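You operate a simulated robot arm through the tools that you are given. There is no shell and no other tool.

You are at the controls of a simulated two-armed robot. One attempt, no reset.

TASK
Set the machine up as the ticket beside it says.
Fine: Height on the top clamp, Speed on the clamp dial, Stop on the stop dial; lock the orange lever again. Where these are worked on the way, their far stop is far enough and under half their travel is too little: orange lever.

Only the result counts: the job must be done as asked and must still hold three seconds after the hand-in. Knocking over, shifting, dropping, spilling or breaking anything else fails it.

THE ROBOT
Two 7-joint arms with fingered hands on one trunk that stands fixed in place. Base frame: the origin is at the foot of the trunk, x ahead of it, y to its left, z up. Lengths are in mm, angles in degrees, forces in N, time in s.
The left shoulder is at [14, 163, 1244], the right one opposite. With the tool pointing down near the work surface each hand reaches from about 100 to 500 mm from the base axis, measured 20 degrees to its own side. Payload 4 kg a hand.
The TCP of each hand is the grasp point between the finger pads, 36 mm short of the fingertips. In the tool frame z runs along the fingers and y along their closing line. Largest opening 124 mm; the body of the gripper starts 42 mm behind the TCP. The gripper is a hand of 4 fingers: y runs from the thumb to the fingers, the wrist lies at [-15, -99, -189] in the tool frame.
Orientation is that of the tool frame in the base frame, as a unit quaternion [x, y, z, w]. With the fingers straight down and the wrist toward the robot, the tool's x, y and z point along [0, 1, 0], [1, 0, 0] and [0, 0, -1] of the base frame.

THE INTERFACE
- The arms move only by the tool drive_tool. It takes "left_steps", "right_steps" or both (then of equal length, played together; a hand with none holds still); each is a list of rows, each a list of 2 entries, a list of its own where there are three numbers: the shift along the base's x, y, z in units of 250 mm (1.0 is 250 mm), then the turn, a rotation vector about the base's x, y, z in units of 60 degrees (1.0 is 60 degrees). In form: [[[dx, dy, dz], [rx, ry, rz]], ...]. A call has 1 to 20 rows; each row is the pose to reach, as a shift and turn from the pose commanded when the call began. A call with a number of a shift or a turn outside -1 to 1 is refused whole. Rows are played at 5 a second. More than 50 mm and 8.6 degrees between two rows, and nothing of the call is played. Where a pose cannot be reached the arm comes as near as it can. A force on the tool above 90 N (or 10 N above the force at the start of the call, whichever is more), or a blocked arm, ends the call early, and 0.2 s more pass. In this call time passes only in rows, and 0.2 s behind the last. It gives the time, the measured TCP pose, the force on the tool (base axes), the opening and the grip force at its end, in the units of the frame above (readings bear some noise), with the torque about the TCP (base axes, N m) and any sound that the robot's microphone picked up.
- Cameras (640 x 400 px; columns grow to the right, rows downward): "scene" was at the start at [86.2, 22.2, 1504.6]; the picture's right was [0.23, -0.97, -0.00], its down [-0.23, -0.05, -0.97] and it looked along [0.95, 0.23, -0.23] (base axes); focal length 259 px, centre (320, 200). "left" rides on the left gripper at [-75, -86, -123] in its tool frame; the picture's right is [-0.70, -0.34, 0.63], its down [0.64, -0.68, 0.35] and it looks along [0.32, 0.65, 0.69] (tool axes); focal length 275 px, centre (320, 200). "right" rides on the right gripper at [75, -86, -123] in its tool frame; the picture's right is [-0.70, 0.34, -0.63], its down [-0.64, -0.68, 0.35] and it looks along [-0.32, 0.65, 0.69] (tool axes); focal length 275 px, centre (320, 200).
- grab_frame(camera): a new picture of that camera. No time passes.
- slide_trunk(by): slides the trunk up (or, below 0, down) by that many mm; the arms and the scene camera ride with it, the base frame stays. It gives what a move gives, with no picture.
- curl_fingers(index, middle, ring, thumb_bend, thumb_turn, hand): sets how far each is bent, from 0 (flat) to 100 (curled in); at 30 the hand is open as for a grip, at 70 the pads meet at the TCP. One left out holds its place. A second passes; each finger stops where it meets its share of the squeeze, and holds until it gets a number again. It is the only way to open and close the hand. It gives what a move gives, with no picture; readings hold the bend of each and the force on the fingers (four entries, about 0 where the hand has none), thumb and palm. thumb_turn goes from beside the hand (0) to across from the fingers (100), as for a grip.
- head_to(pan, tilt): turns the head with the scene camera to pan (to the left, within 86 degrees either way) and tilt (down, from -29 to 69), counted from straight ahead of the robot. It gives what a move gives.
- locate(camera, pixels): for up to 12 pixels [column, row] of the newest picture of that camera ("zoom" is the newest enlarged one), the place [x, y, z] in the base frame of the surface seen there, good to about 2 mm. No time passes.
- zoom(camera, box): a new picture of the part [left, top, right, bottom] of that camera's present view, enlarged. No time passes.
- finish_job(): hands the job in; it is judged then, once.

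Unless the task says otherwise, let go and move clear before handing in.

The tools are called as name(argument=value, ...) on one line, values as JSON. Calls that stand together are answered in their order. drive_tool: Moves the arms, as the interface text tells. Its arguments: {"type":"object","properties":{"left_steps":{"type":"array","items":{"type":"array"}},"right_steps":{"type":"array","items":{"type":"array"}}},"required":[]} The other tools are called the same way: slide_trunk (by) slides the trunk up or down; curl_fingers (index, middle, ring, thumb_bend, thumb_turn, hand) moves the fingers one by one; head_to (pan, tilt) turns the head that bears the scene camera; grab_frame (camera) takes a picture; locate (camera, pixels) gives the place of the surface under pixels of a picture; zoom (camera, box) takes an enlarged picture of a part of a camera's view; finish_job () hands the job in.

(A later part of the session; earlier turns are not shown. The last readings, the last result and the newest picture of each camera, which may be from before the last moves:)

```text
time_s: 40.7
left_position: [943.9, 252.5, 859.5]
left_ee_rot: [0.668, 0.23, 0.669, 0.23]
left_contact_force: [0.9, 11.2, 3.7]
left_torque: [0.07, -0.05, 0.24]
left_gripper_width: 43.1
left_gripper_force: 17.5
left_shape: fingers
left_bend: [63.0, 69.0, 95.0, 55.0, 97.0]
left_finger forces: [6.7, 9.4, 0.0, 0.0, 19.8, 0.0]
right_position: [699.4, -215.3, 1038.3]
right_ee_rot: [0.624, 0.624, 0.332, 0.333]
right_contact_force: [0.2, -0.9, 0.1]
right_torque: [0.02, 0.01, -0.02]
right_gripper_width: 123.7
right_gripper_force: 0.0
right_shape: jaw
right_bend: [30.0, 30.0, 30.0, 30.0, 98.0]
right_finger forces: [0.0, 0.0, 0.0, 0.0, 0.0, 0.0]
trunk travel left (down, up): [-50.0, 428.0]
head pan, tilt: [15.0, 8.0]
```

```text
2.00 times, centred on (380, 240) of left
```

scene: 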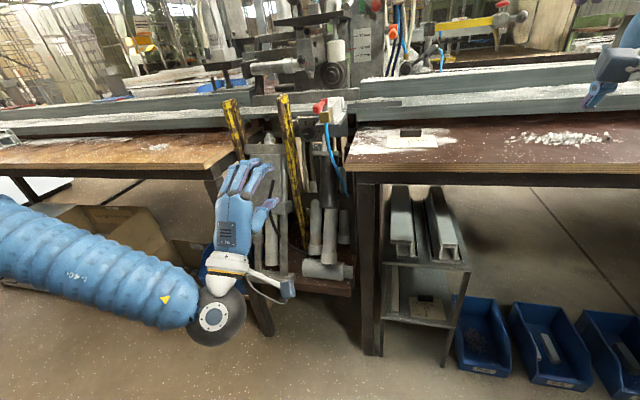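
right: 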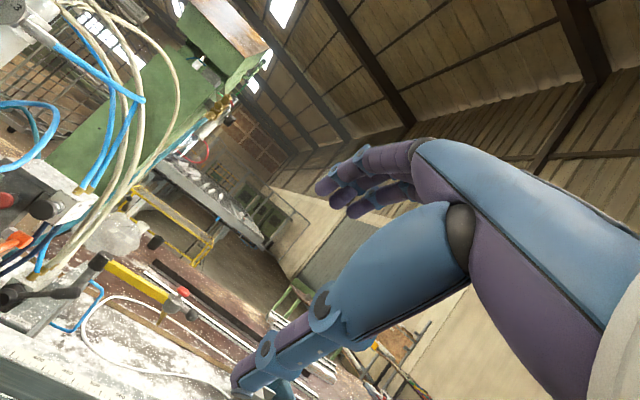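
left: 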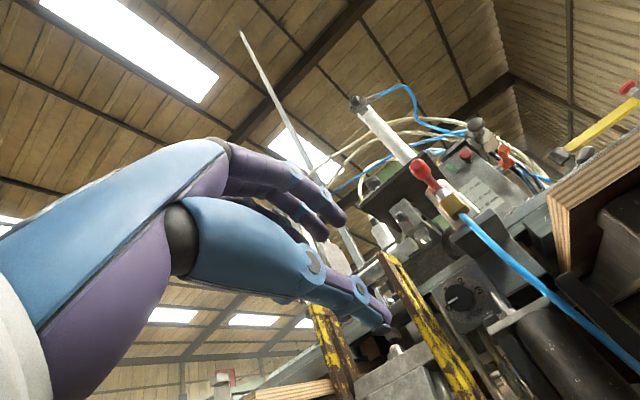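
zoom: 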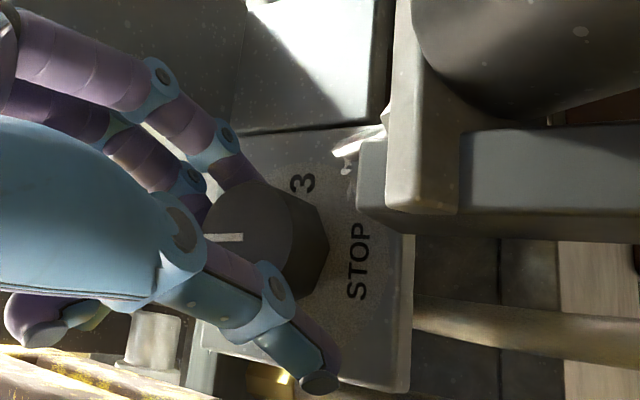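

The knob turned along with the hand. I'll release gently, back out and read the dial.

curl_fingers(hand="left", index=60, middle=63, thumb_bend=47)

drive_tool(left_steps=[[[-0.05, 0, 0], [0, 0, 0]], [[-0.1, 0, 0], [0, 0, 0]], [[-0.15, 0, 0], [0, 0, 0]], [[-0.2, 0, 0], [0, 0, 0]], [[-0.25, 0.01, 0], [-0.1, 0, 0]], [[-0.25, 0.015, -0.003], [-0.22, 0, 0]], [[-0.25, 0.02, -0.006], [-0.34, 0, 0]], [[-0.25, 0.025, -0.012], [-0.46, 0, 0]], [[-0.25, 0.0312, -0.0165], [-0.58, 0, 0]], [[-0.25, 0.0312, -0.0165], [-0.7, 0, 0]]])

zoom(camera="left", box=[220, 140, 540, 340])

zoom(camera="scene", box=[270, 95, 350, 145])

```text
time_s: 41.7
left_position: [943.7, 250.6, 857.4]
left_ee_rot: [0.669, 0.229, 0.668, 0.231]
left_contact_force: [0.1, -0.1, 1.3]
left_torque: [-0.01, 0.0, 0.03]
left_gripper_width: 50.7
left_gripper_force: 0.0
left_shape: fingers
left_bend: [60.0, 63.0, 95.0, 47.0, 98.0]
left_finger forces: [0.0, 0.0, 0.1, 0.1, 0.1, 0.0]
right_position: [698.4, -215.7, 1037.4]
right_ee_rot: [0.624, 0.624, 0.333, 0.333]
right_contact_force: [0.3, -0.1, 0.0]
right_torque: [-0.04, -0.01, -0.01]
right_gripper_width: 123.8
right_gripper_force: 0.0
right_shape: jaw
right_bend: [30.0, 30.0, 30.0, 30.0, 98.0]
right_finger forces: [0.0, 0.0, 0.0, 0.1, 0.0, 0.1]
trunk travel left (down, up): [-50.0, 428.0]
head pan, tilt: [15.0, 8.0]
```

```text
time_s: 43.9
left_position: [881.2, 258.9, 852.6]
left_ee_rot: [0.541, 0.455, 0.541, 0.455]
left_contact_force: [-0.7, 0.4, 0.7]
left_torque: [0.0, 0.01, -0.02]
left_gripper_width: 51.0
left_gripper_force: 0.1
left_shape: fingers
left_bend: [60.0, 63.0, 95.0, 47.0, 98.0]
left_finger forces: [0.1, 0.1, 0.0, 0.1, 0.0, 0.1]
right_position: [698.2, -216.6, 1037.1]
right_ee_rot: [0.624, 0.624, 0.333, 0.333]
right_contact_force: [0.0, 0.1, 0.4]
right_torque: [0.03, -0.02, 0.02]
right_gripper_width: 123.8
right_gripper_force: 0.0
right_shape: jaw
right_bend: [30.0, 30.0, 30.0, 30.0, 98.0]
right_finger forces: [0.0, 0.1, 0.0, 0.1, 0.0, 0.0]
trunk travel left (down, up): [-50.0, 428.0]
head pan, tilt: [15.0, 8.0]
```

```text
2.00 times, centred on (380, 240) of left
```

zoom: 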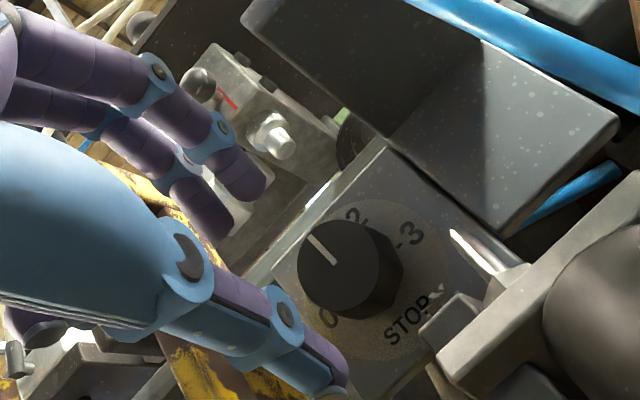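

```text
8.00 times, centred on (310, 120) of scene
```

zoom: 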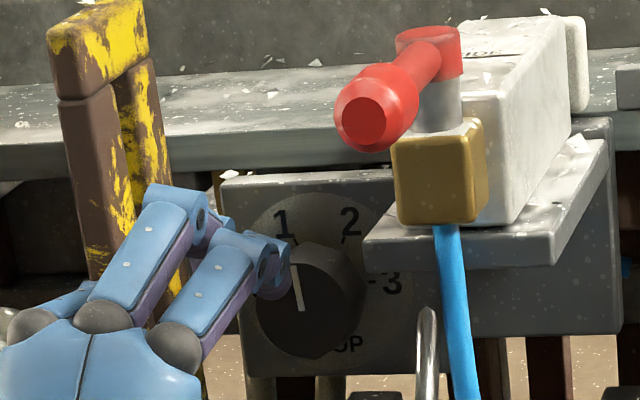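

The pointer is now near vertical (about −3°), with 2 at +30°. One more grip of about 33° is needed.

curl_fingers(hand="left", index=51, middle=51, thumb_bend=49)

drive_tool(left_steps=[[[0.06, 0.003, 0.007], [0, 0, 0]], [[0.12, 0.003, 0.007], [0, 0, 0]], [[0.18, 0.003, 0.007], [0, 0, 0]], [[0.25, 0.003, 0.007], [0, 0, 0]]])

curl_fingers(hand="left", index=75, middle=75, thumb_bend=61)

drive_tool(left_steps=[[[0, -0.0041, 0.004], [0.1167, 0, 0]], [[0, -0.0087, 0.0075], [0.2333, 0, 0]], [[0, -0.0136, 0.0104], [0.35, 0, 0]], [[0, -0.0189, 0.0126], [0.4667, 0, 0]], [[0, -0.0236, 0.014], [0.56, 0, 0]]])

zoom(camera="left", box=[220, 140, 540, 340])

```text
time_s: 44.9
left_position: [882.5, 259.5, 854.5]
left_ee_rot: [0.542, 0.454, 0.542, 0.455]
left_contact_force: [0.4, 0.0, -0.6]
left_torque: [0.0, -0.02, 0.01]
left_gripper_width: 61.8
left_gripper_force: 0.0
left_shape: fingers
left_bend: [51.0, 51.0, 95.0, 49.0, 98.0]
left_finger forces: [0.0, 0.1, 0.1, 0.1, 0.0, 0.0]
right_position: [698.0, -215.0, 1038.5]
right_ee_rot: [0.623, 0.624, 0.334, 0.333]
right_contact_force: [0.6, -0.1, 0.2]
right_torque: [-0.01, 0.01, 0.0]
right_gripper_width: 124.1
right_gripper_force: 0.0
right_shape: jaw
right_bend: [30.0, 30.0, 30.0, 30.0, 98.0]
right_finger forces: [0.0, 0.0, 0.0, 0.0, 0.0, 0.0]
trunk travel left (down, up): [-50.0, 428.0]
head pan, tilt: [15.0, 8.0]
```

```text
time_s: 45.9
left_position: [944.6, 260.7, 854.6]
left_ee_rot: [0.542, 0.454, 0.541, 0.455]
left_contact_force: [-0.1, -1.2, -0.7]
left_torque: [-0.01, 0.02, -0.01]
left_gripper_width: 62.1
left_gripper_force: 0.3
left_shape: fingers
left_bend: [51.0, 51.0, 95.0, 49.0, 98.0]
left_finger forces: [0.0, 0.1, 0.0, 0.1, 0.3, 0.1]
right_position: [699.4, -214.5, 1037.0]
right_ee_rot: [0.623, 0.624, 0.333, 0.333]
right_contact_force: [-0.1, 0.3, -0.1]
right_torque: [0.01, 0.02, -0.02]
right_gripper_width: 123.9
right_gripper_force: 0.0
right_shape: jaw
right_bend: [30.0, 30.0, 30.0, 30.0, 98.0]
right_finger forces: [0.0, 0.0, 0.0, 0.1, 0.0, 0.0]
trunk travel left (down, up): [-50.0, 428.0]
head pan, tilt: [15.0, 8.0]
```

```text
time_s: 46.9
left_position: [945.5, 261.7, 853.4]
left_ee_rot: [0.541, 0.455, 0.542, 0.454]
left_contact_force: [-4.0, 7.5, -6.1]
left_torque: [0.12, 0.15, 0.12]
left_gripper_width: 44.0
left_gripper_force: 19.4
left_shape: fingers
left_bend: [62.0, 71.0, 95.0, 55.0, 97.0]
left_finger forces: [7.9, 8.7, 0.0, 0.1, 21.9, 0.0]
right_position: [699.7, -214.7, 1038.2]
right_ee_rot: [0.624, 0.624, 0.333, 0.333]
right_contact_force: [0.7, 0.3, -0.5]
right_torque: [0.02, -0.03, -0.04]
right_gripper_width: 123.5
right_gripper_force: 0.0
right_shape: jaw
right_bend: [30.0, 30.0, 30.0, 30.0, 98.0]
right_finger forces: [0.0, 0.0, 0.0, 0.0, 0.0, 0.0]
trunk travel left (down, up): [-50.0, 428.0]
head pan, tilt: [15.0, 8.0]
```

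```text
time_s: 48.1
left_position: [942.7, 254.6, 859.5]
left_ee_rot: [0.649, 0.278, 0.651, 0.278]
left_contact_force: [3.2, 10.2, 1.9]
left_torque: [0.09, -0.02, 0.22]
left_gripper_width: 43.1
left_gripper_force: 15.8
left_shape: fingers
left_bend: [63.0, 71.0, 95.0, 55.0, 98.0]
left_finger forces: [6.5, 8.9, 0.1, 0.0, 16.0, 0.0]
right_position: [698.6, -215.8, 1039.1]
right_ee_rot: [0.624, 0.624, 0.333, 0.333]
right_contact_force: [-0.1, 0.0, 0.4]
right_torque: [-0.02, -0.02, 0.01]
right_gripper_width: 123.9
right_gripper_force: 0.1
right_shape: jaw
right_bend: [30.0, 30.0, 30.0, 30.0, 98.0]
right_finger forces: [0.1, 0.0, 0.0, 0.0, 0.0, 0.0]
trunk travel left (down, up): [-50.0, 428.0]
head pan, tilt: [15.0, 8.0]
```

```text
2.00 times, centred on (380, 240) of left
```

zoom: 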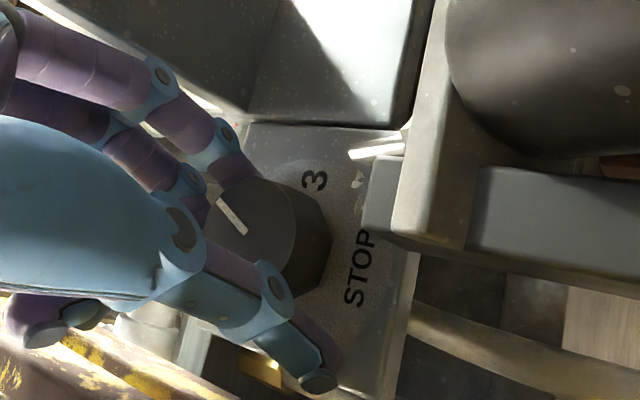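

I've turned the last part. Now I'll release, back out and read the dial.

curl_fingers(hand="left", index=59, middle=62, thumb_bend=47)

drive_tool(left_steps=[[[-0.05, 0, 0], [0, 0, 0]], [[-0.1, 0, 0], [0, 0, 0]], [[-0.15, 0, 0], [0, 0, 0]], [[-0.2, 0, 0], [0, 0, 0]], [[-0.25, 0.0, 0], [-0.1, 0, 0]], [[-0.32, 0.0, -0.01], [-0.2, 0, 0]], [[-0.4, 0.0, -0.02], [-0.3, 0, 0]], [[-0.5, 0.0, -0.02], [-0.4, 0, 0]]])

zoom(camera="scene", box=[288, 108, 328, 133])

locate(camera="zoom", pixels=[[320, 200]])

zoom(camera="left", box=[360, 160, 520, 300])

```text
time_s: 49.1
left_position: [943.5, 253.9, 858.3]
left_ee_rot: [0.65, 0.279, 0.65, 0.279]
left_contact_force: [0.7, 0.9, -0.2]
left_torque: [-0.05, 0.01, 0.03]
left_gripper_width: 52.0
left_gripper_force: 0.0
left_shape: fingers
left_bend: [59.0, 62.0, 95.0, 47.0, 98.0]
left_finger forces: [0.0, 0.0, 0.0, 0.0, 0.1, 0.0]
right_position: [699.5, -216.1, 1037.5]
right_ee_rot: [0.623, 0.624, 0.334, 0.333]
right_contact_force: [0.5, 0.5, 0.2]
right_torque: [-0.02, 0.01, 0.01]
right_gripper_width: 123.6
right_gripper_force: 0.0
right_shape: jaw
right_bend: [30.0, 30.0, 30.0, 30.0, 98.0]
right_finger forces: [0.0, 0.1, 0.0, 0.1, 0.1, 0.0]
trunk travel left (down, up): [-50.0, 428.0]
head pan, tilt: [15.0, 8.0]
```

```text
time_s: 50.9
left_position: [818.0, 254.8, 854.1]
left_ee_rot: [0.578, 0.407, 0.578, 0.408]
left_contact_force: [0.1, -0.2, 0.6]
left_torque: [0.01, 0.01, -0.01]
left_gripper_width: 52.5
left_gripper_force: 0.1
left_shape: fingers
left_bend: [59.0, 62.0, 95.0, 47.0, 98.0]
left_finger forces: [0.0, 0.0, 0.1, 0.1, 0.0, 0.0]
right_position: [699.0, -214.8, 1037.4]
right_ee_rot: [0.624, 0.624, 0.333, 0.333]
right_contact_force: [0.2, -0.8, -0.9]
right_torque: [-0.02, -0.02, -0.03]
right_gripper_width: 123.7
right_gripper_force: 0.1
right_shape: jaw
right_bend: [30.0, 30.0, 30.0, 30.0, 98.0]
right_finger forces: [0.0, 0.0, 0.1, 0.0, 0.0, 0.0]
trunk travel left (down, up): [-50.0, 428.0]
head pan, tilt: [15.0, 8.0]
```

```text
16.00 times, centred on (308, 120) of scene
```

zoom: 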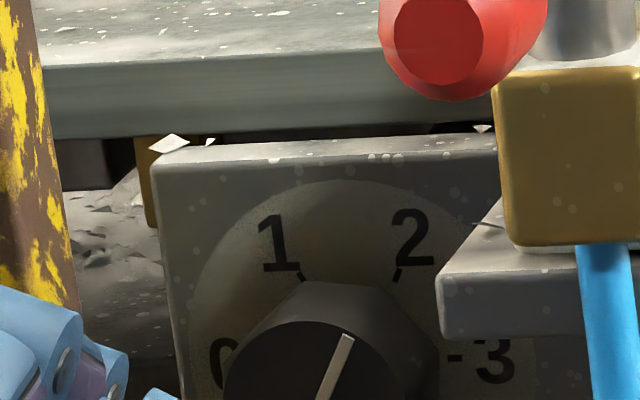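

```text
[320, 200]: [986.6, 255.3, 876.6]
```

```text
2.86 times, centred on (440, 230) of left
```

zoom: 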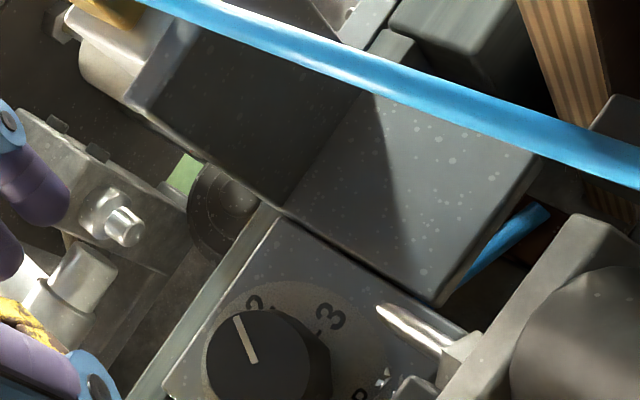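

zoom(camera="scene", box=[288, 118, 328, 143])

zoom(camera="left", box=[400, 240, 480, 310])

```text
16.00 times, centred on (308, 130) of scene
```

zoom: 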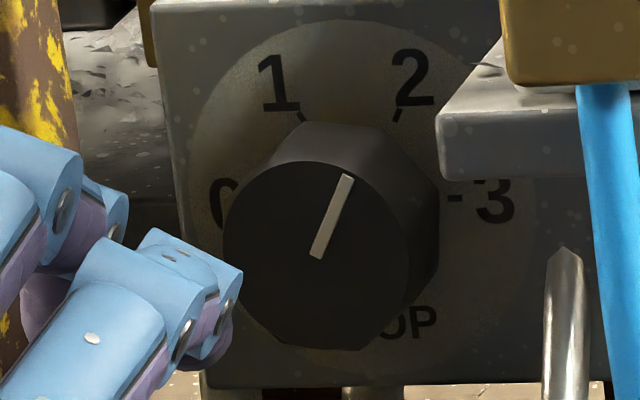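

```text
5.71 times, centred on (440, 275) of left
```

zoom: 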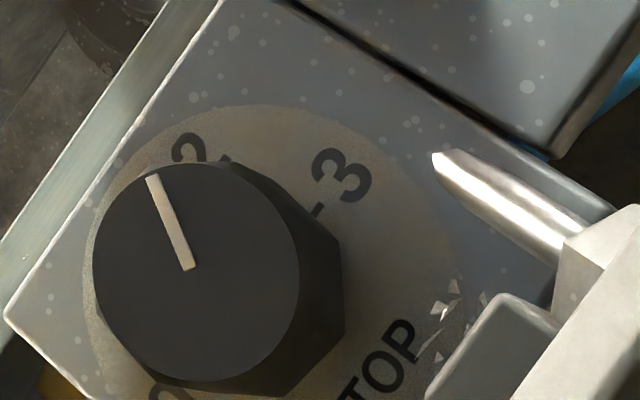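

In the scene view the pointer reads about 26–30°, and 2 is at 30°. I'll back off further for a cleaner view to confirm.

drive_tool(left_steps=[[[-0.12, 0.05, 0], [-0.12, 0, 0]], [[-0.24, 0.1, 0], [-0.24, 0, 0]], [[-0.36, 0.15, 0], [-0.327, 0, 0]], [[-0.4, 0.2, 0], [-0.327, 0, 0]]])

zoom(camera="scene", box=[288, 118, 328, 143])

grab_frame(camera="left")

```text
time_s: 51.9
left_position: [719.0, 304.3, 854.8]
left_ee_rot: [0.499, 0.501, 0.5, 0.5]
left_contact_force: [0.7, -0.5, 0.3]
left_torque: [-0.01, -0.02, 0.01]
left_gripper_width: 52.6
left_gripper_force: 0.1
left_shape: fingers
left_bend: [59.0, 62.0, 95.0, 47.0, 98.0]
left_finger forces: [0.0, 0.1, 0.0, 0.0, 0.0, 0.0]
right_position: [699.6, -214.6, 1038.5]
right_ee_rot: [0.624, 0.623, 0.333, 0.333]
right_contact_force: [-0.5, 0.2, 0.1]
right_torque: [0.01, -0.01, 0.0]
right_gripper_width: 123.7
right_gripper_force: 0.0
right_shape: jaw
right_bend: [30.0, 30.0, 30.0, 30.0, 98.0]
right_finger forces: [0.0, 0.1, 0.1, 0.0, 0.1, 0.0]
trunk travel left (down, up): [-50.0, 428.0]
head pan, tilt: [15.0, 8.0]
```

```text
16.00 times, centred on (308, 130) of scene
```

zoom: 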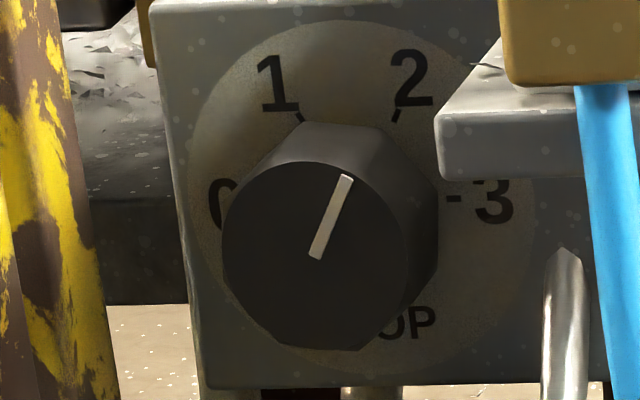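

```text
taken
```

left: 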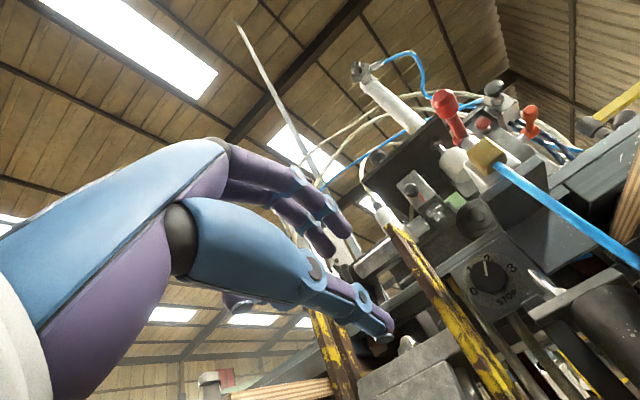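

zoom(camera="left", box=[450, 245, 530, 315])

```text
5.71 times, centred on (490, 280) of left
```

zoom: 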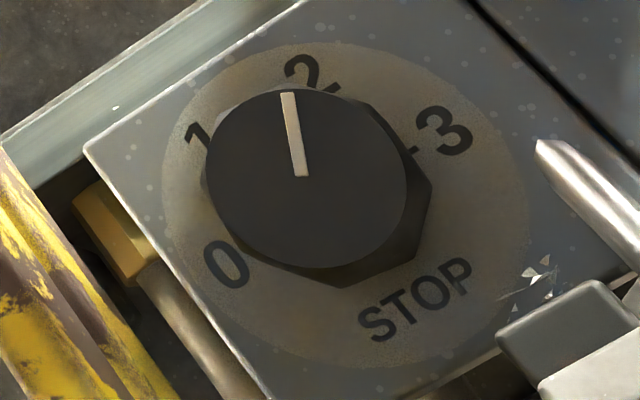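

This view gives about 32° and the scene about 27°, so Stop is at 2 (30°). Next I'll raise the trunk for the top clamp and the orange lever.

slide_trunk(by=200)

head_to(pan=8, tilt=10)

grab_frame(camera="scene")

grab_frame(camera="right")

```text
time_s: 54.0
left_position: [719.2, 304.1, 1054.7]
left_ee_rot: [0.5, 0.5, 0.5, 0.5]
left_contact_force: [0.1, -0.2, 0.3]
left_torque: [0.01, -0.02, 0.0]
left_gripper_width: 52.8
left_gripper_force: 0.0
left_shape: fingers
left_bend: [59.0, 62.0, 95.0, 47.0, 98.0]
left_finger forces: [0.0, 0.1, 0.0, 0.1, 0.0, 0.0]
right_position: [699.2, -215.3, 1236.8]
right_ee_rot: [0.623, 0.624, 0.334, 0.333]
right_contact_force: [-0.3, -0.8, 1.0]
right_torque: [-0.01, 0.03, -0.01]
right_gripper_width: 123.9
right_gripper_force: 0.0
right_shape: jaw
right_bend: [30.0, 30.0, 30.0, 30.0, 98.0]
right_finger forces: [0.0, 0.1, 0.0, 0.1, 0.0, 0.0]
trunk travel left (down, up): [-250.0, 228.0]
head pan, tilt: [15.0, 8.0]
```

```text
time_s: 54.7
left_position: [719.6, 305.2, 1052.9]
left_ee_rot: [0.5, 0.5, 0.5, 0.501]
left_contact_force: [-0.4, -0.3, 0.0]
left_torque: [0.0, 0.01, 0.01]
left_gripper_width: 52.4
left_gripper_force: 0.0
left_shape: fingers
left_bend: [59.0, 62.0, 95.0, 47.0, 98.0]
left_finger forces: [0.0, 0.1, 0.1, 0.0, 0.0, 0.0]
right_position: [698.7, -215.0, 1237.2]
right_ee_rot: [0.624, 0.624, 0.333, 0.333]
right_contact_force: [0.4, 0.4, -0.2]
right_torque: [0.0, 0.03, -0.01]
right_gripper_width: 123.7
right_gripper_force: 0.1
right_shape: jaw
right_bend: [30.0, 30.0, 30.0, 30.0, 98.0]
right_finger forces: [0.0, 0.0, 0.0, 0.1, 0.0, 0.0]
trunk travel left (down, up): [-250.0, 228.0]
head pan, tilt: [8.0, 10.0]
```

```text
taken
```

scene: 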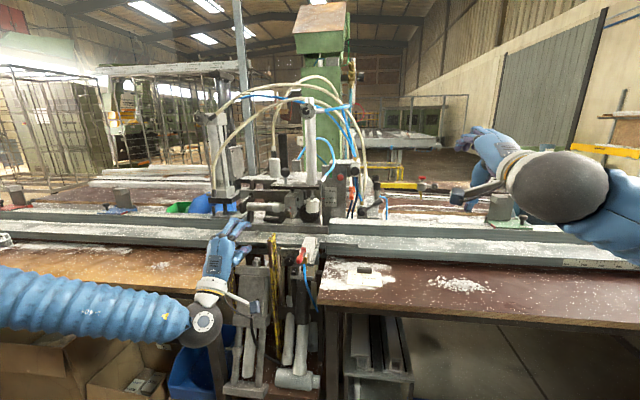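

```text
taken
```

right: 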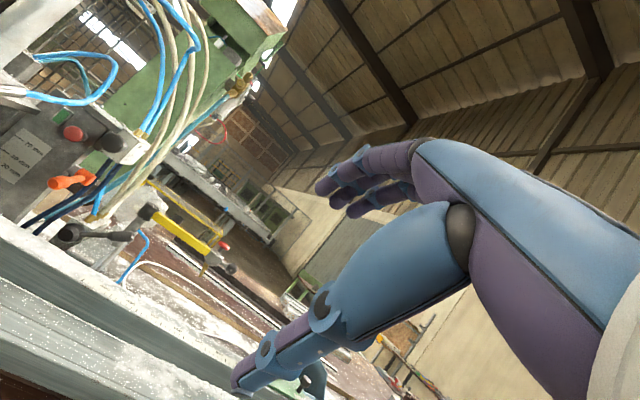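

I'll take closer views of the orange lever and the top-clamp scale from this new height.

zoom(camera="scene", box=[310, 160, 410, 225])

zoom(camera="right", box=[0, 110, 160, 250])

zoom(camera="scene", box=[220, 150, 340, 225])

```text
6.15 times, centred on (360, 192) of scene
```

zoom: 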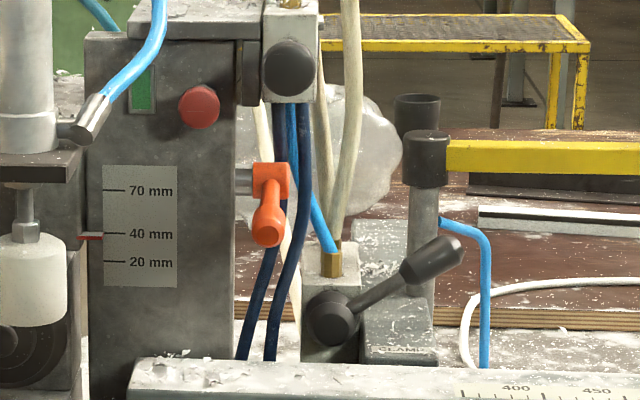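

```text
2.86 times, centred on (80, 180) of right
```

zoom: 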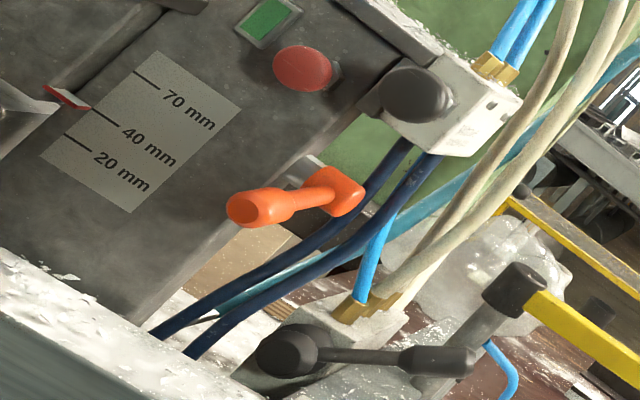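

```text
5.33 times, centred on (280, 188) of scene
```

zoom: 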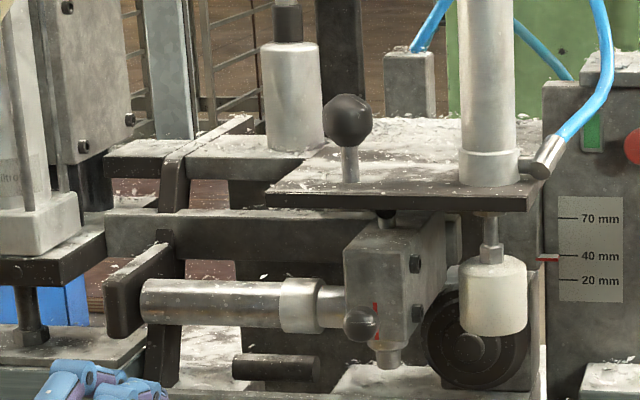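

The lever points at the robot from its hub at (1169, 30, 1075), and the scale runs about 1:1, so the plate must rise about 30 mm. I'll bring the right hand forward and try turning it to point straight ahead.

drive_tool(right_steps=[[[0.1, 0.05, -0.06], [0, 0, 0]], [[0.2, 0.1, -0.12], [0, -0.1, 0]], [[0.3, 0.15, -0.18], [0, -0.2, 0]], [[0.4, 0.2, -0.24], [0, -0.3, 0]], [[0.5, 0.25, -0.3], [0, -0.4, 0]], [[0.6, 0.3, -0.36], [0, -0.5, 0]], [[0.7, 0.35, -0.42], [0, -0.567, 0]], [[0.75, 0.45, -0.48], [0, -0.567, 0]]])

grab_frame(camera="scene")

grab_frame(camera="right")

```text
time_s: 56.5
left_position: [719.3, 304.1, 1055.2]
left_ee_rot: [0.5, 0.499, 0.499, 0.502]
left_contact_force: [0.8, -0.2, 0.3]
left_torque: [-0.01, 0.05, 0.02]
left_gripper_width: 52.4
left_gripper_force: 0.0
left_shape: fingers
left_bend: [59.0, 62.0, 95.0, 47.0, 98.0]
left_finger forces: [0.0, 0.1, 0.0, 0.0, 0.1, 0.0]
right_position: [814.3, 20.6, 1199.8]
right_ee_rot: [0.564, 0.47, 0.47, 0.49]
right_contact_force: [-1.5, 3.0, -1.4]
right_torque: [-0.01, -0.09, -0.26]
right_gripper_width: 124.0
right_gripper_force: 0.1
right_shape: jaw
right_bend: [30.0, 30.0, 30.0, 30.0, 97.0]
right_finger forces: [0.1, 0.1, 0.0, 0.0, 0.0, 0.2]
right hand out of reach, approached as far as the arm can: row 2, 3, 4, 5, 6, 7, 8
trunk travel left (down, up): [-250.0, 228.0]
head pan, tilt: [8.0, 10.0]
```

```text
taken
```

scene: 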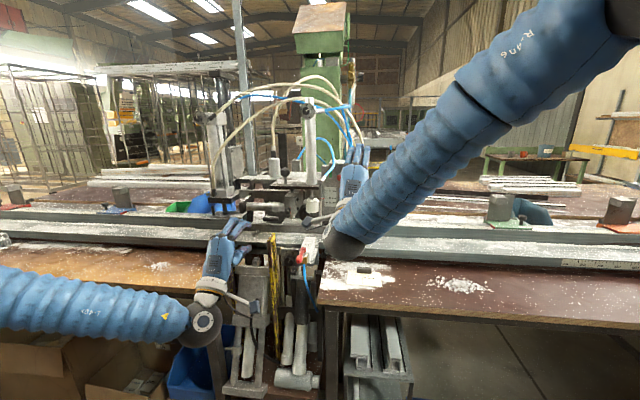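

```text
taken
```

right: 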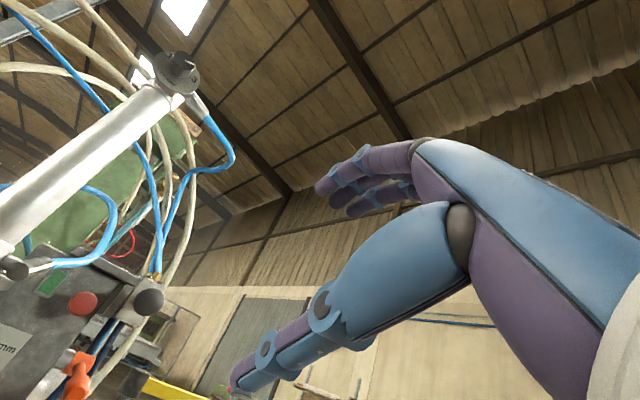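

The right arm got there only in an awkward elbow-up posture. I'll bring it back outward to mirror the left hand's good posture and see whether it untangles.

drive_tool(right_steps=[[[-0.05, -0.12, 0], [0, 0, 0]], [[-0.1, -0.24, 0], [0, 0, 0]], [[-0.15, -0.36, 0], [0, 0, 0]], [[-0.2, -0.48, 0], [0, 0, 0]], [[-0.25, -0.6, 0], [0, 0, 0]], [[-0.3, -0.72, 0], [0, 0, 0]], [[-0.35, -0.84, 0], [0, 0, 0]], [[-0.4, -0.96, 0], [0, 0, 0]]])

grab_frame(camera="scene")

```text
time_s: 58.3
left_position: [718.0, 304.6, 1053.9]
left_ee_rot: [0.498, 0.501, 0.501, 0.5]
left_contact_force: [-0.3, 0.2, -0.1]
left_torque: [-0.01, 0.01, -0.05]
left_gripper_width: 52.3
left_gripper_force: 0.1
left_shape: fingers
left_bend: [59.0, 62.0, 95.0, 47.0, 98.0]
left_finger forces: [0.1, 0.1, 0.0, 0.1, 0.0, 0.0]
right_position: [682.3, -98.8, 1233.5]
right_ee_rot: [0.593, 0.456, 0.456, 0.483]
right_contact_force: [0.2, 0.4, 0.4]
right_torque: [0.01, 0.02, -0.02]
right_gripper_width: 124.2
right_gripper_force: 0.0
right_shape: jaw
right_bend: [30.0, 30.0, 30.0, 30.0, 98.0]
right_finger forces: [0.1, 0.0, 0.1, 0.0, 0.0, 0.0]
right hand out of reach, approached as far as the arm can: row 1, 2, 3, 4, 5, 6, 7, 8
trunk travel left (down, up): [-250.0, 228.0]
head pan, tilt: [8.0, 10.0]
```

```text
taken
```

scene: 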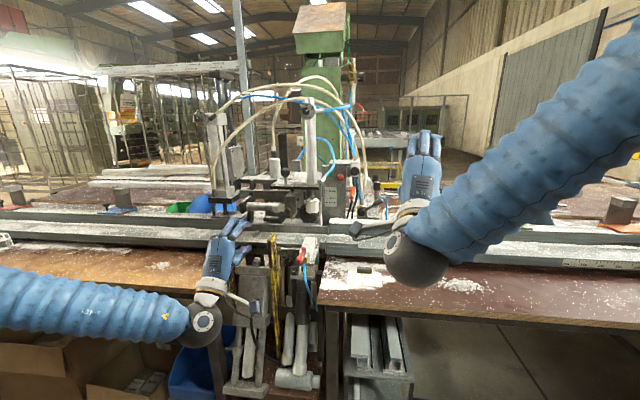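

The elbow is still high. I'll tilt the hand back down while moving outward and lower, then try pitching up from there as I did with the left.

drive_tool(right_steps=[[[-0.03, -0.12, -0.02], [0, 0.1, 0]], [[-0.06, -0.24, -0.04], [0, 0.2, 0]], [[-0.1, -0.36, -0.06], [0, 0.3, 0]], [[-0.15, -0.48, -0.08], [0, 0.4, 0]], [[-0.2, -0.6, -0.1], [0, 0.5, 0]], [[-0.25, -0.72, -0.12], [0, 0.5, 0]], [[-0.3, -0.84, -0.14], [0, 0.5, 0]], [[-0.35, -0.96, -0.16], [0, 0.5, 0]]])

head_to(pan=-40, tilt=15)

grab_frame(camera="scene")

```text
time_s: 60.1
left_position: [717.5, 303.8, 1054.9]
left_ee_rot: [0.499, 0.499, 0.501, 0.501]
left_contact_force: [-0.7, 0.1, 0.3]
left_torque: [-0.02, 0.02, -0.01]
left_gripper_width: 52.6
left_gripper_force: 0.1
left_shape: fingers
left_bend: [59.0, 62.0, 95.0, 47.0, 98.0]
left_finger forces: [0.0, 0.0, 0.1, 0.1, 0.0, 0.0]
right_position: [596.0, -340.3, 1194.0]
right_ee_rot: [0.69, 0.566, 0.286, 0.349]
right_contact_force: [-0.1, -0.4, -0.7]
right_torque: [0.03, -0.01, 0.01]
right_gripper_width: 124.1
right_gripper_force: 0.0
right_shape: jaw
right_bend: [30.0, 30.0, 30.0, 30.0, 98.0]
right_finger forces: [0.0, 0.0, 0.1, 0.0, 0.0, 0.1]
right hand out of reach, approached as far as the arm can: row 8
trunk travel left (down, up): [-250.0, 228.0]
head pan, tilt: [8.0, 10.0]
```

```text
time_s: 61.3
left_position: [718.6, 303.9, 1055.0]
left_ee_rot: [0.5, 0.5, 0.5, 0.501]
left_contact_force: [-0.1, -0.6, 0.3]
left_torque: [-0.03, 0.01, 0.0]
left_gripper_width: 52.6
left_gripper_force: 0.1
left_shape: fingers
left_bend: [59.0, 62.0, 95.0, 47.0, 98.0]
left_finger forces: [0.0, 0.0, 0.0, 0.1, 0.1, 0.0]
right_position: [595.0, -340.6, 1193.6]
right_ee_rot: [0.69, 0.566, 0.286, 0.349]
right_contact_force: [0.7, -0.2, 0.4]
right_torque: [0.01, -0.01, 0.0]
right_gripper_width: 123.9
right_gripper_force: 0.1
right_shape: jaw
right_bend: [30.0, 30.0, 30.0, 30.0, 98.0]
right_finger forces: [0.1, 0.0, 0.0, 0.0, 0.0, 0.0]
trunk travel left (down, up): [-250.0, 228.0]
head pan, tilt: [-40.0, 15.0]
```

```text
taken
```

scene: 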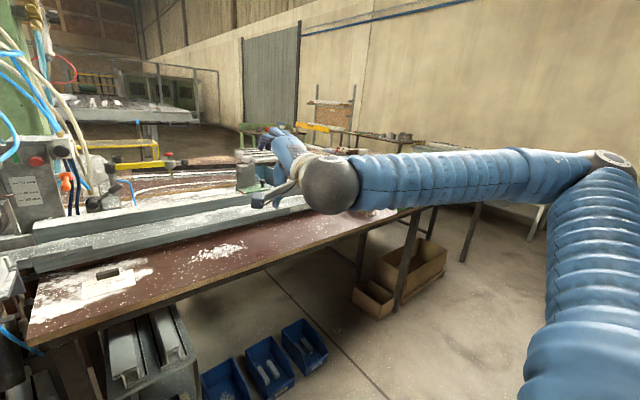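

The elbow is now out to the side like the left one. I'll turn the hand to straight ahead from here.

drive_tool(right_steps=[[[0.03, 0, -0.03], [-0.01, -0.1, 0.03]], [[0.06, 0, -0.06], [-0.02, -0.2, 0.06]], [[0.09, 0, -0.09], [-0.03, -0.3, 0.09]], [[0.12, 0, -0.12], [-0.04, -0.4, 0.12]], [[0.15, 0, -0.15], [-0.05, -0.5, 0.15]], [[0.18, 0, -0.18], [-0.06, -0.605, 0.182]]])

grab_frame(camera="scene")

```text
time_s: 62.7
left_position: [717.8, 304.8, 1055.2]
left_ee_rot: [0.5, 0.499, 0.5, 0.501]
left_contact_force: [0.8, 0.2, 0.1]
left_torque: [-0.01, 0.02, -0.02]
left_gripper_width: 52.7
left_gripper_force: 0.1
left_shape: fingers
left_bend: [59.0, 62.0, 95.0, 47.0, 98.0]
left_finger forces: [0.0, 0.1, 0.0, 0.0, 0.0, 0.1]
right_position: [599.9, -324.0, 1203.0]
right_ee_rot: [0.663, 0.575, 0.316, 0.361]
right_contact_force: [-0.7, -0.3, -0.4]
right_torque: [-0.02, 0.0, 0.0]
right_gripper_width: 123.8
right_gripper_force: 0.1
right_shape: jaw
right_bend: [30.0, 30.0, 30.0, 30.0, 98.0]
right_finger forces: [0.1, 0.0, 0.0, 0.0, 0.1, 0.0]
right hand out of reach, approached as far as the arm can: row 1, 2, 3, 4, 5, 6
trunk travel left (down, up): [-250.0, 228.0]
head pan, tilt: [-40.0, 15.0]
```

```text
taken
```

scene: 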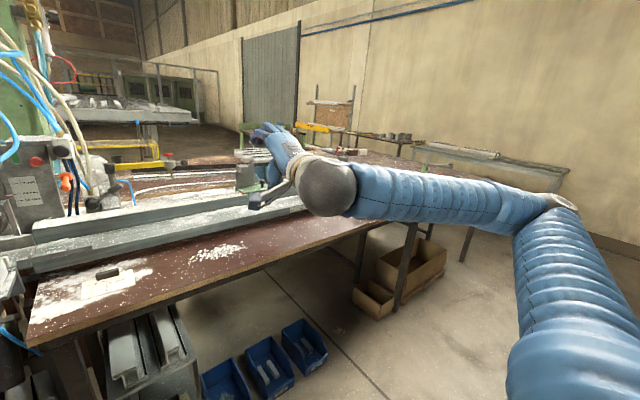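

It still falls short, and the likely cause is that the hand is too close to the leaning trunk. I'll go further forward and outboard while turning.

drive_tool(right_steps=[[[0.1, -0.04, -0.03], [0, 0, 0]], [[0.2, -0.08, -0.06], [0, 0, 0]], [[0.3, -0.1, -0.09], [0, 0, 0]], [[0.4, -0.1, -0.12], [0, 0, 0]], [[0.5, -0.1, -0.15], [0, 0, 0]], [[0.6, -0.1, -0.18], [0, -0.1, 0.03]], [[0.65, -0.1, -0.2], [0, -0.2, 0.06]], [[0.65, -0.1, -0.2], [0, -0.3, 0.09]], [[0.65, -0.1, -0.2], [0, -0.4, 0.1]], [[0.65, -0.1, -0.2], [0, -0.5, 0.12]]])

grab_frame(camera="scene")

```text
time_s: 65.1
left_position: [718.0, 304.8, 1054.7]
left_ee_rot: [0.5, 0.499, 0.499, 0.501]
left_contact_force: [-1.2, -0.2, 0.2]
left_torque: [-0.04, 0.05, 0.0]
left_gripper_width: 52.6
left_gripper_force: 0.0
left_shape: fingers
left_bend: [59.0, 62.0, 95.0, 47.0, 98.0]
left_finger forces: [0.0, 0.0, 0.1, 0.1, 0.0, 0.0]
right_position: [747.5, -416.0, 1168.6]
right_ee_rot: [0.501, 0.525, 0.466, 0.506]
right_contact_force: [-0.9, 0.6, 1.3]
right_torque: [0.01, -0.01, -0.04]
right_gripper_width: 124.0
right_gripper_force: 0.0
right_shape: jaw
right_bend: [30.0, 30.0, 30.0, 30.0, 97.0]
right_finger forces: [0.0, 0.1, 0.1, 0.0, 0.0, 0.0]
right hand out of reach, approached as far as the arm can: row 1, 2, 3, 4, 5, 6, 7, 8, 9, 10
trunk travel left (down, up): [-250.0, 228.0]
head pan, tilt: [-40.0, 15.0]
stopped in row 10 (right hand): the arm was blocked; the commanded pose is now the measured one
```

```text
taken
```

scene: 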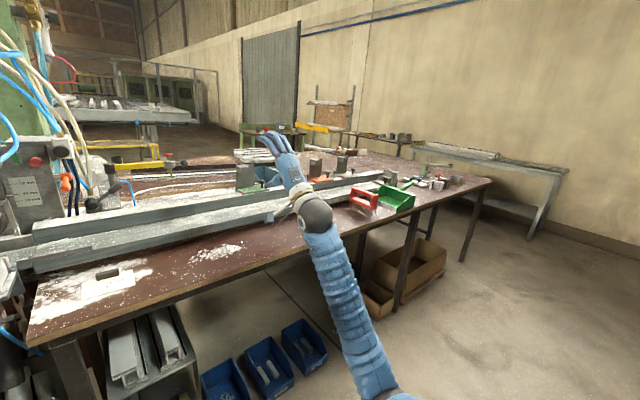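

The arm is now elbow-down and nearly pointing straight ahead at (747, −416, 1169). I'll bring it inward toward the machine in stages, raising slightly first.

drive_tool(right_steps=[[[0.04, 0.1, 0.02], [0, 0, 0]], [[0.08, 0.22, 0.04], [0, 0, 0]], [[0.12, 0.36, 0.04], [0, 0, 0]], [[0.16, 0.5, 0.04], [0, 0, 0]], [[0.2, 0.64, 0.04], [0, 0, 0]], [[0.24, 0.78, 0.04], [0, 0, 0]], [[0.28, 0.92, 0.04], [0, 0, 0]]])

head_to(pan=-5, tilt=10)

grab_frame(camera="scene")

```text
time_s: 66.7
left_position: [718.7, 304.6, 1053.4]
left_ee_rot: [0.501, 0.5, 0.499, 0.501]
left_contact_force: [0.0, -0.6, 0.2]
left_torque: [-0.02, 0.02, -0.03]
left_gripper_width: 52.5
left_gripper_force: 0.0
left_shape: fingers
left_bend: [59.0, 62.0, 95.0, 47.0, 98.0]
left_finger forces: [0.1, 0.0, 0.0, 0.0, 0.0, 0.1]
right_position: [820.3, -298.5, 1199.8]
right_ee_rot: [0.462, 0.574, 0.491, 0.465]
right_contact_force: [0.5, 0.1, 0.1]
right_torque: [0.0, -0.01, -0.02]
right_gripper_width: 124.0
right_gripper_force: 0.0
right_shape: jaw
right_bend: [30.0, 30.0, 30.0, 30.0, 97.0]
right_finger forces: [0.1, 0.0, 0.0, 0.0, 0.0, 0.1]
right hand out of reach, approached as far as the arm can: row 1, 2, 3, 4, 5, 6, 7
trunk travel left (down, up): [-250.0, 228.0]
head pan, tilt: [-40.0, 15.0]
```

```text
time_s: 67.7
left_position: [717.9, 304.0, 1052.8]
left_ee_rot: [0.5, 0.5, 0.5, 0.5]
left_contact_force: [-0.1, 0.4, -0.3]
left_torque: [-0.01, -0.02, -0.02]
left_gripper_width: 52.6
left_gripper_force: 0.0
left_shape: fingers
left_bend: [59.0, 62.0, 95.0, 47.0, 98.0]
left_finger forces: [0.1, 0.0, 0.0, 0.1, 0.0, 0.1]
right_position: [818.8, -300.2, 1199.6]
right_ee_rot: [0.461, 0.574, 0.492, 0.465]
right_contact_force: [0.2, -0.2, -0.9]
right_torque: [-0.02, -0.03, -0.03]
right_gripper_width: 123.9
right_gripper_force: 0.1
right_shape: jaw
right_bend: [30.0, 30.0, 30.0, 30.0, 97.0]
right_finger forces: [0.0, 0.1, 0.0, 0.0, 0.0, 0.0]
trunk travel left (down, up): [-250.0, 228.0]
head pan, tilt: [-5.0, 10.0]
```

```text
taken
```

scene: 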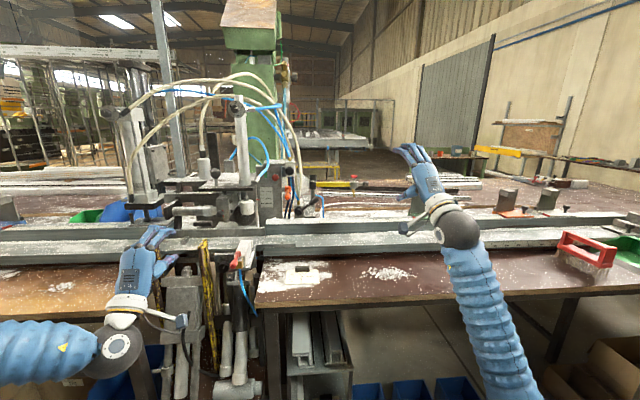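

The right arm is limited here, but the left works well, so I'll try the lever with the left hand. I'll map the surfaces along its path first.

head_to(pan=5, tilt=8)

zoom(camera="scene", box=[260, 150, 420, 260])

```text
time_s: 68.4
left_position: [718.9, 304.5, 1053.0]
left_ee_rot: [0.5, 0.5, 0.5, 0.5]
left_contact_force: [-0.4, 0.6, -0.3]
left_torque: [-0.01, -0.03, 0.04]
left_gripper_width: 52.5
left_gripper_force: 0.0
left_shape: fingers
left_bend: [59.0, 62.0, 95.0, 47.0, 98.0]
left_finger forces: [0.0, 0.0, 0.0, 0.1, 0.0, 0.0]
right_position: [819.9, -299.9, 1198.7]
right_ee_rot: [0.462, 0.574, 0.491, 0.465]
right_contact_force: [0.0, 0.1, 0.6]
right_torque: [0.01, -0.01, 0.01]
right_gripper_width: 123.8
right_gripper_force: 0.1
right_shape: jaw
right_bend: [30.0, 30.0, 30.0, 30.0, 97.0]
right_finger forces: [0.0, 0.1, 0.0, 0.0, 0.0, 0.1]
trunk travel left (down, up): [-250.0, 228.0]
head pan, tilt: [5.0, 8.0]
```

```text
3.64 times, centred on (340, 205) of scene
```

zoom: 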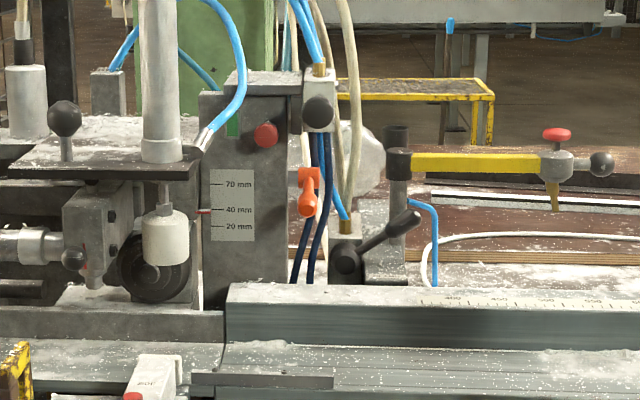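

locate(camera="zoom", pixels=[[300, 290], [300, 320], [300, 345], [300, 360], [100, 322], [100, 345], [250, 380], [307, 205], [310, 175], [318, 112], [318, 135], [266, 133]])

locate(camera="zoom", pixels=[[308, 90], [270, 85], [348, 260], [400, 225], [298, 200], [316, 200], [307, 215], [307, 195], [240, 245], [285, 240], [190, 150], [315, 240]])

```text
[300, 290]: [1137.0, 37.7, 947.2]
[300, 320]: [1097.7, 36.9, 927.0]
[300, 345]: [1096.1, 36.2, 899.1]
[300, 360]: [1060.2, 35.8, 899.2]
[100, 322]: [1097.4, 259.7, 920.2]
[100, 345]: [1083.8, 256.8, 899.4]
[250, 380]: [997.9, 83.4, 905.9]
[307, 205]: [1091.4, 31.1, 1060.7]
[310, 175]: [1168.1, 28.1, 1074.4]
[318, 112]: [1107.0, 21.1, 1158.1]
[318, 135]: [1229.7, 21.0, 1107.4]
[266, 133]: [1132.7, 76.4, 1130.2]
```

```text
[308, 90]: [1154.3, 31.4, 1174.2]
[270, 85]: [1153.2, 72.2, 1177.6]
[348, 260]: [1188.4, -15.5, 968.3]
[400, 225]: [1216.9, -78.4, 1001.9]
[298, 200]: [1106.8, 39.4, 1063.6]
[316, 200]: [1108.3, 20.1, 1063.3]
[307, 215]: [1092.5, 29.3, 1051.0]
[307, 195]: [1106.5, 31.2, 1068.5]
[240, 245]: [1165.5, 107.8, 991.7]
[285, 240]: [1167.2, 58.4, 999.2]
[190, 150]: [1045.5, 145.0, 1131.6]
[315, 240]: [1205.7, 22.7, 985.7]
```

The rail top is at z≈900–947, so there is clear space around the lever handle (x 1091–1110, y 30, z 1051–1070). I'll raise the trunk 100 mm so the forearm stays above the SIDE lever, then bring the left hand round with a roll of about 80° to pinch the handle sideways.

slide_trunk(by=100)

curl_fingers(hand="left", index=52, middle=95, ring=95, thumb_bend=50)

drive_tool(left_steps=[[[0, -0.1, 0], [0.125, 0, 0]], [[0.03, -0.2, 0], [0.25, 0, 0]], [[0.06, -0.3, -0.0], [0.375, 0, 0]], [[0.09, -0.4, -0.0], [0.5, 0, 0]], [[0.12, -0.5, -0.0], [0.625, 0, 0]], [[0.15, -0.6, -0.0], [0.75, 0, 0]], [[0.18, -0.7, -0.0], [0.875, 0, 0]], [[0.21, -0.8, -0.0], [1, 0, 0]]])

grab_frame(camera="scene")

```text
time_s: 69.7
left_position: [717.9, 305.2, 1153.0]
left_ee_rot: [0.5, 0.499, 0.5, 0.5]
left_contact_force: [-0.6, 1.2, 0.6]
left_torque: [0.0, -0.01, 0.01]
left_gripper_width: 52.7
left_gripper_force: 0.0
left_shape: fingers
left_bend: [59.0, 62.0, 95.0, 47.0, 98.0]
left_finger forces: [0.0, 0.0, 0.0, 0.1, 0.1, 0.1]
right_position: [819.2, -299.7, 1299.0]
right_ee_rot: [0.462, 0.575, 0.492, 0.463]
right_contact_force: [0.1, 1.0, -0.1]
right_torque: [0.01, -0.04, -0.04]
right_gripper_width: 123.8
right_gripper_force: 0.0
right_shape: jaw
right_bend: [30.0, 30.0, 30.0, 30.0, 97.0]
right_finger forces: [0.1, 0.0, 0.0, 0.0, 0.0, 0.0]
trunk travel left (down, up): [-350.0, 128.0]
head pan, tilt: [5.0, 8.0]
```

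```text
time_s: 70.7
left_position: [719.1, 304.8, 1154.4]
left_ee_rot: [0.5, 0.5, 0.5, 0.5]
left_contact_force: [0.4, 0.8, -0.3]
left_torque: [0.02, 0.04, 0.03]
left_gripper_width: 58.9
left_gripper_force: 0.0
left_shape: fingers
left_bend: [52.0, 95.0, 95.0, 50.0, 97.0]
left_finger forces: [0.0, 0.0, 0.0, 0.1, 0.1, 0.0]
right_position: [818.5, -299.7, 1299.8]
right_ee_rot: [0.462, 0.573, 0.492, 0.465]
right_contact_force: [-0.1, 0.0, -0.2]
right_torque: [0.04, 0.02, 0.01]
right_gripper_width: 123.9
right_gripper_force: 0.0
right_shape: jaw
right_bend: [30.0, 30.0, 30.0, 30.0, 97.0]
right_finger forces: [0.0, 0.0, 0.0, 0.1, 0.1, 0.0]
trunk travel left (down, up): [-350.0, 128.0]
head pan, tilt: [5.0, 8.0]
```

```text
time_s: 72.5
left_position: [771.4, 104.6, 1155.0]
left_ee_rot: [0.683, 0.182, 0.684, 0.181]
left_contact_force: [0.3, -0.7, 0.2]
left_torque: [-0.03, 0.01, -0.03]
left_gripper_width: 58.9
left_gripper_force: 0.0
left_shape: fingers
left_bend: [52.0, 95.0, 95.0, 50.0, 97.0]
left_finger forces: [0.1, 0.0, 0.1, 0.0, 0.0, 0.1]
right_position: [819.4, -300.8, 1300.2]
right_ee_rot: [0.463, 0.573, 0.492, 0.464]
right_contact_force: [-0.6, 0.2, 0.3]
right_torque: [-0.02, 0.01, 0.02]
right_gripper_width: 124.0
right_gripper_force: 0.1
right_shape: jaw
right_bend: [30.0, 30.0, 30.0, 30.0, 97.0]
right_finger forces: [0.0, 0.0, 0.0, 0.1, 0.0, 0.0]
trunk travel left (down, up): [-350.0, 128.0]
head pan, tilt: [5.0, 8.0]
```

```text
taken
```

scene: 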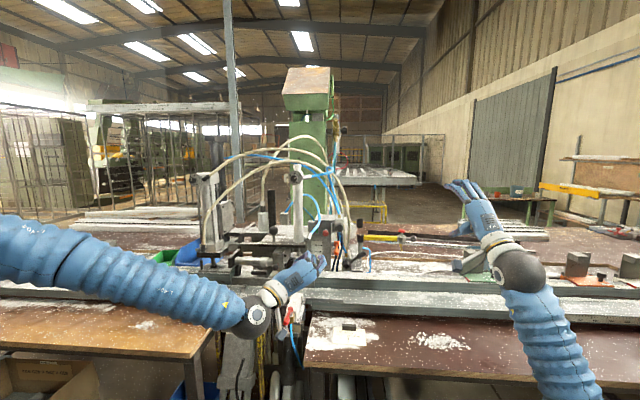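

The posture is good: the forearm is above everything. I'll continue to in front of the lever, rolling to 80°.

drive_tool(left_steps=[[[0.06, -0.08, 0], [0.08, 0, 0]], [[0.12, -0.16, 0], [0.16, 0, 0]], [[0.2, -0.24, -0.05], [0.24, 0, 0]], [[0.3, -0.308, -0.15], [0.333, 0, 0]], [[0.4, -0.308, -0.25], [0.333, 0, 0]], [[0.48, -0.308, -0.334], [0.333, 0, 0]], [[0.6, -0.308, -0.334], [0.333, 0, 0]], [[0.75, -0.308, -0.334], [0.333, 0, 0]]])

zoom(camera="left", box=[220, 140, 540, 340])

zoom(camera="scene", box=[240, 200, 400, 320])

```text
time_s: 74.3
left_position: [907.5, 84.4, 1105.9]
left_ee_rot: [0.705, 0.06, 0.704, 0.062]
left_contact_force: [0.0, -0.6, 0.3]
left_torque: [0.04, 0.01, -0.03]
left_gripper_width: 58.5
left_gripper_force: 0.1
left_shape: fingers
left_bend: [52.0, 95.0, 95.0, 50.0, 97.0]
left_finger forces: [0.0, 0.0, 0.1, 0.0, 0.1, 0.1]
left hand out of reach, approached as far as the arm can: row 4, 5, 6, 7, 8
right_position: [818.9, -300.2, 1298.8]
right_ee_rot: [0.462, 0.574, 0.492, 0.464]
right_contact_force: [0.5, -0.1, 0.0]
right_torque: [-0.01, 0.0, -0.02]
right_gripper_width: 123.8
right_gripper_force: 0.2
right_shape: jaw
right_bend: [30.0, 30.0, 30.0, 30.0, 97.0]
right_finger forces: [0.0, 0.1, 0.0, 0.1, 0.1, 0.1]
trunk travel left (down, up): [-350.0, 128.0]
head pan, tilt: [5.0, 8.0]
```

```text
2.00 times, centred on (380, 240) of left
```

zoom: 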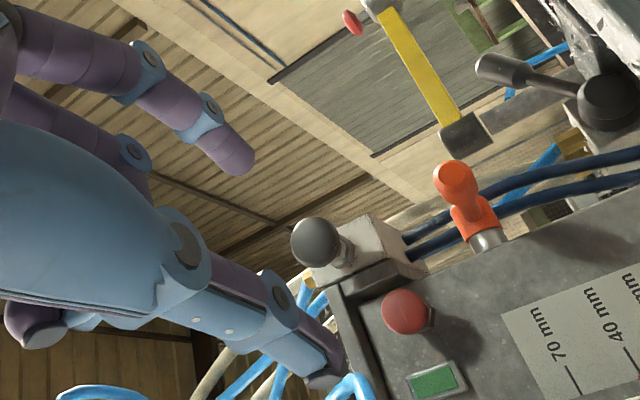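

```text
3.33 times, centred on (320, 260) of scene
```

zoom: 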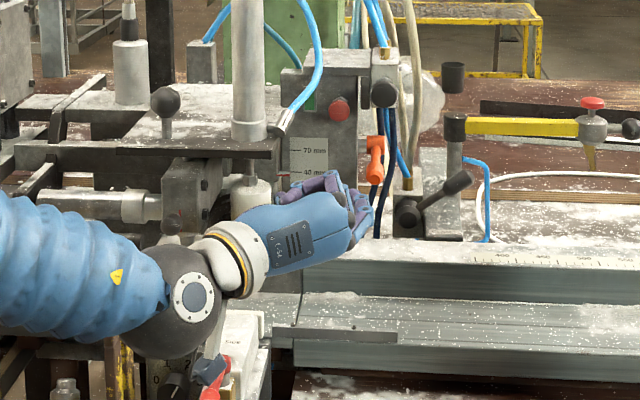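

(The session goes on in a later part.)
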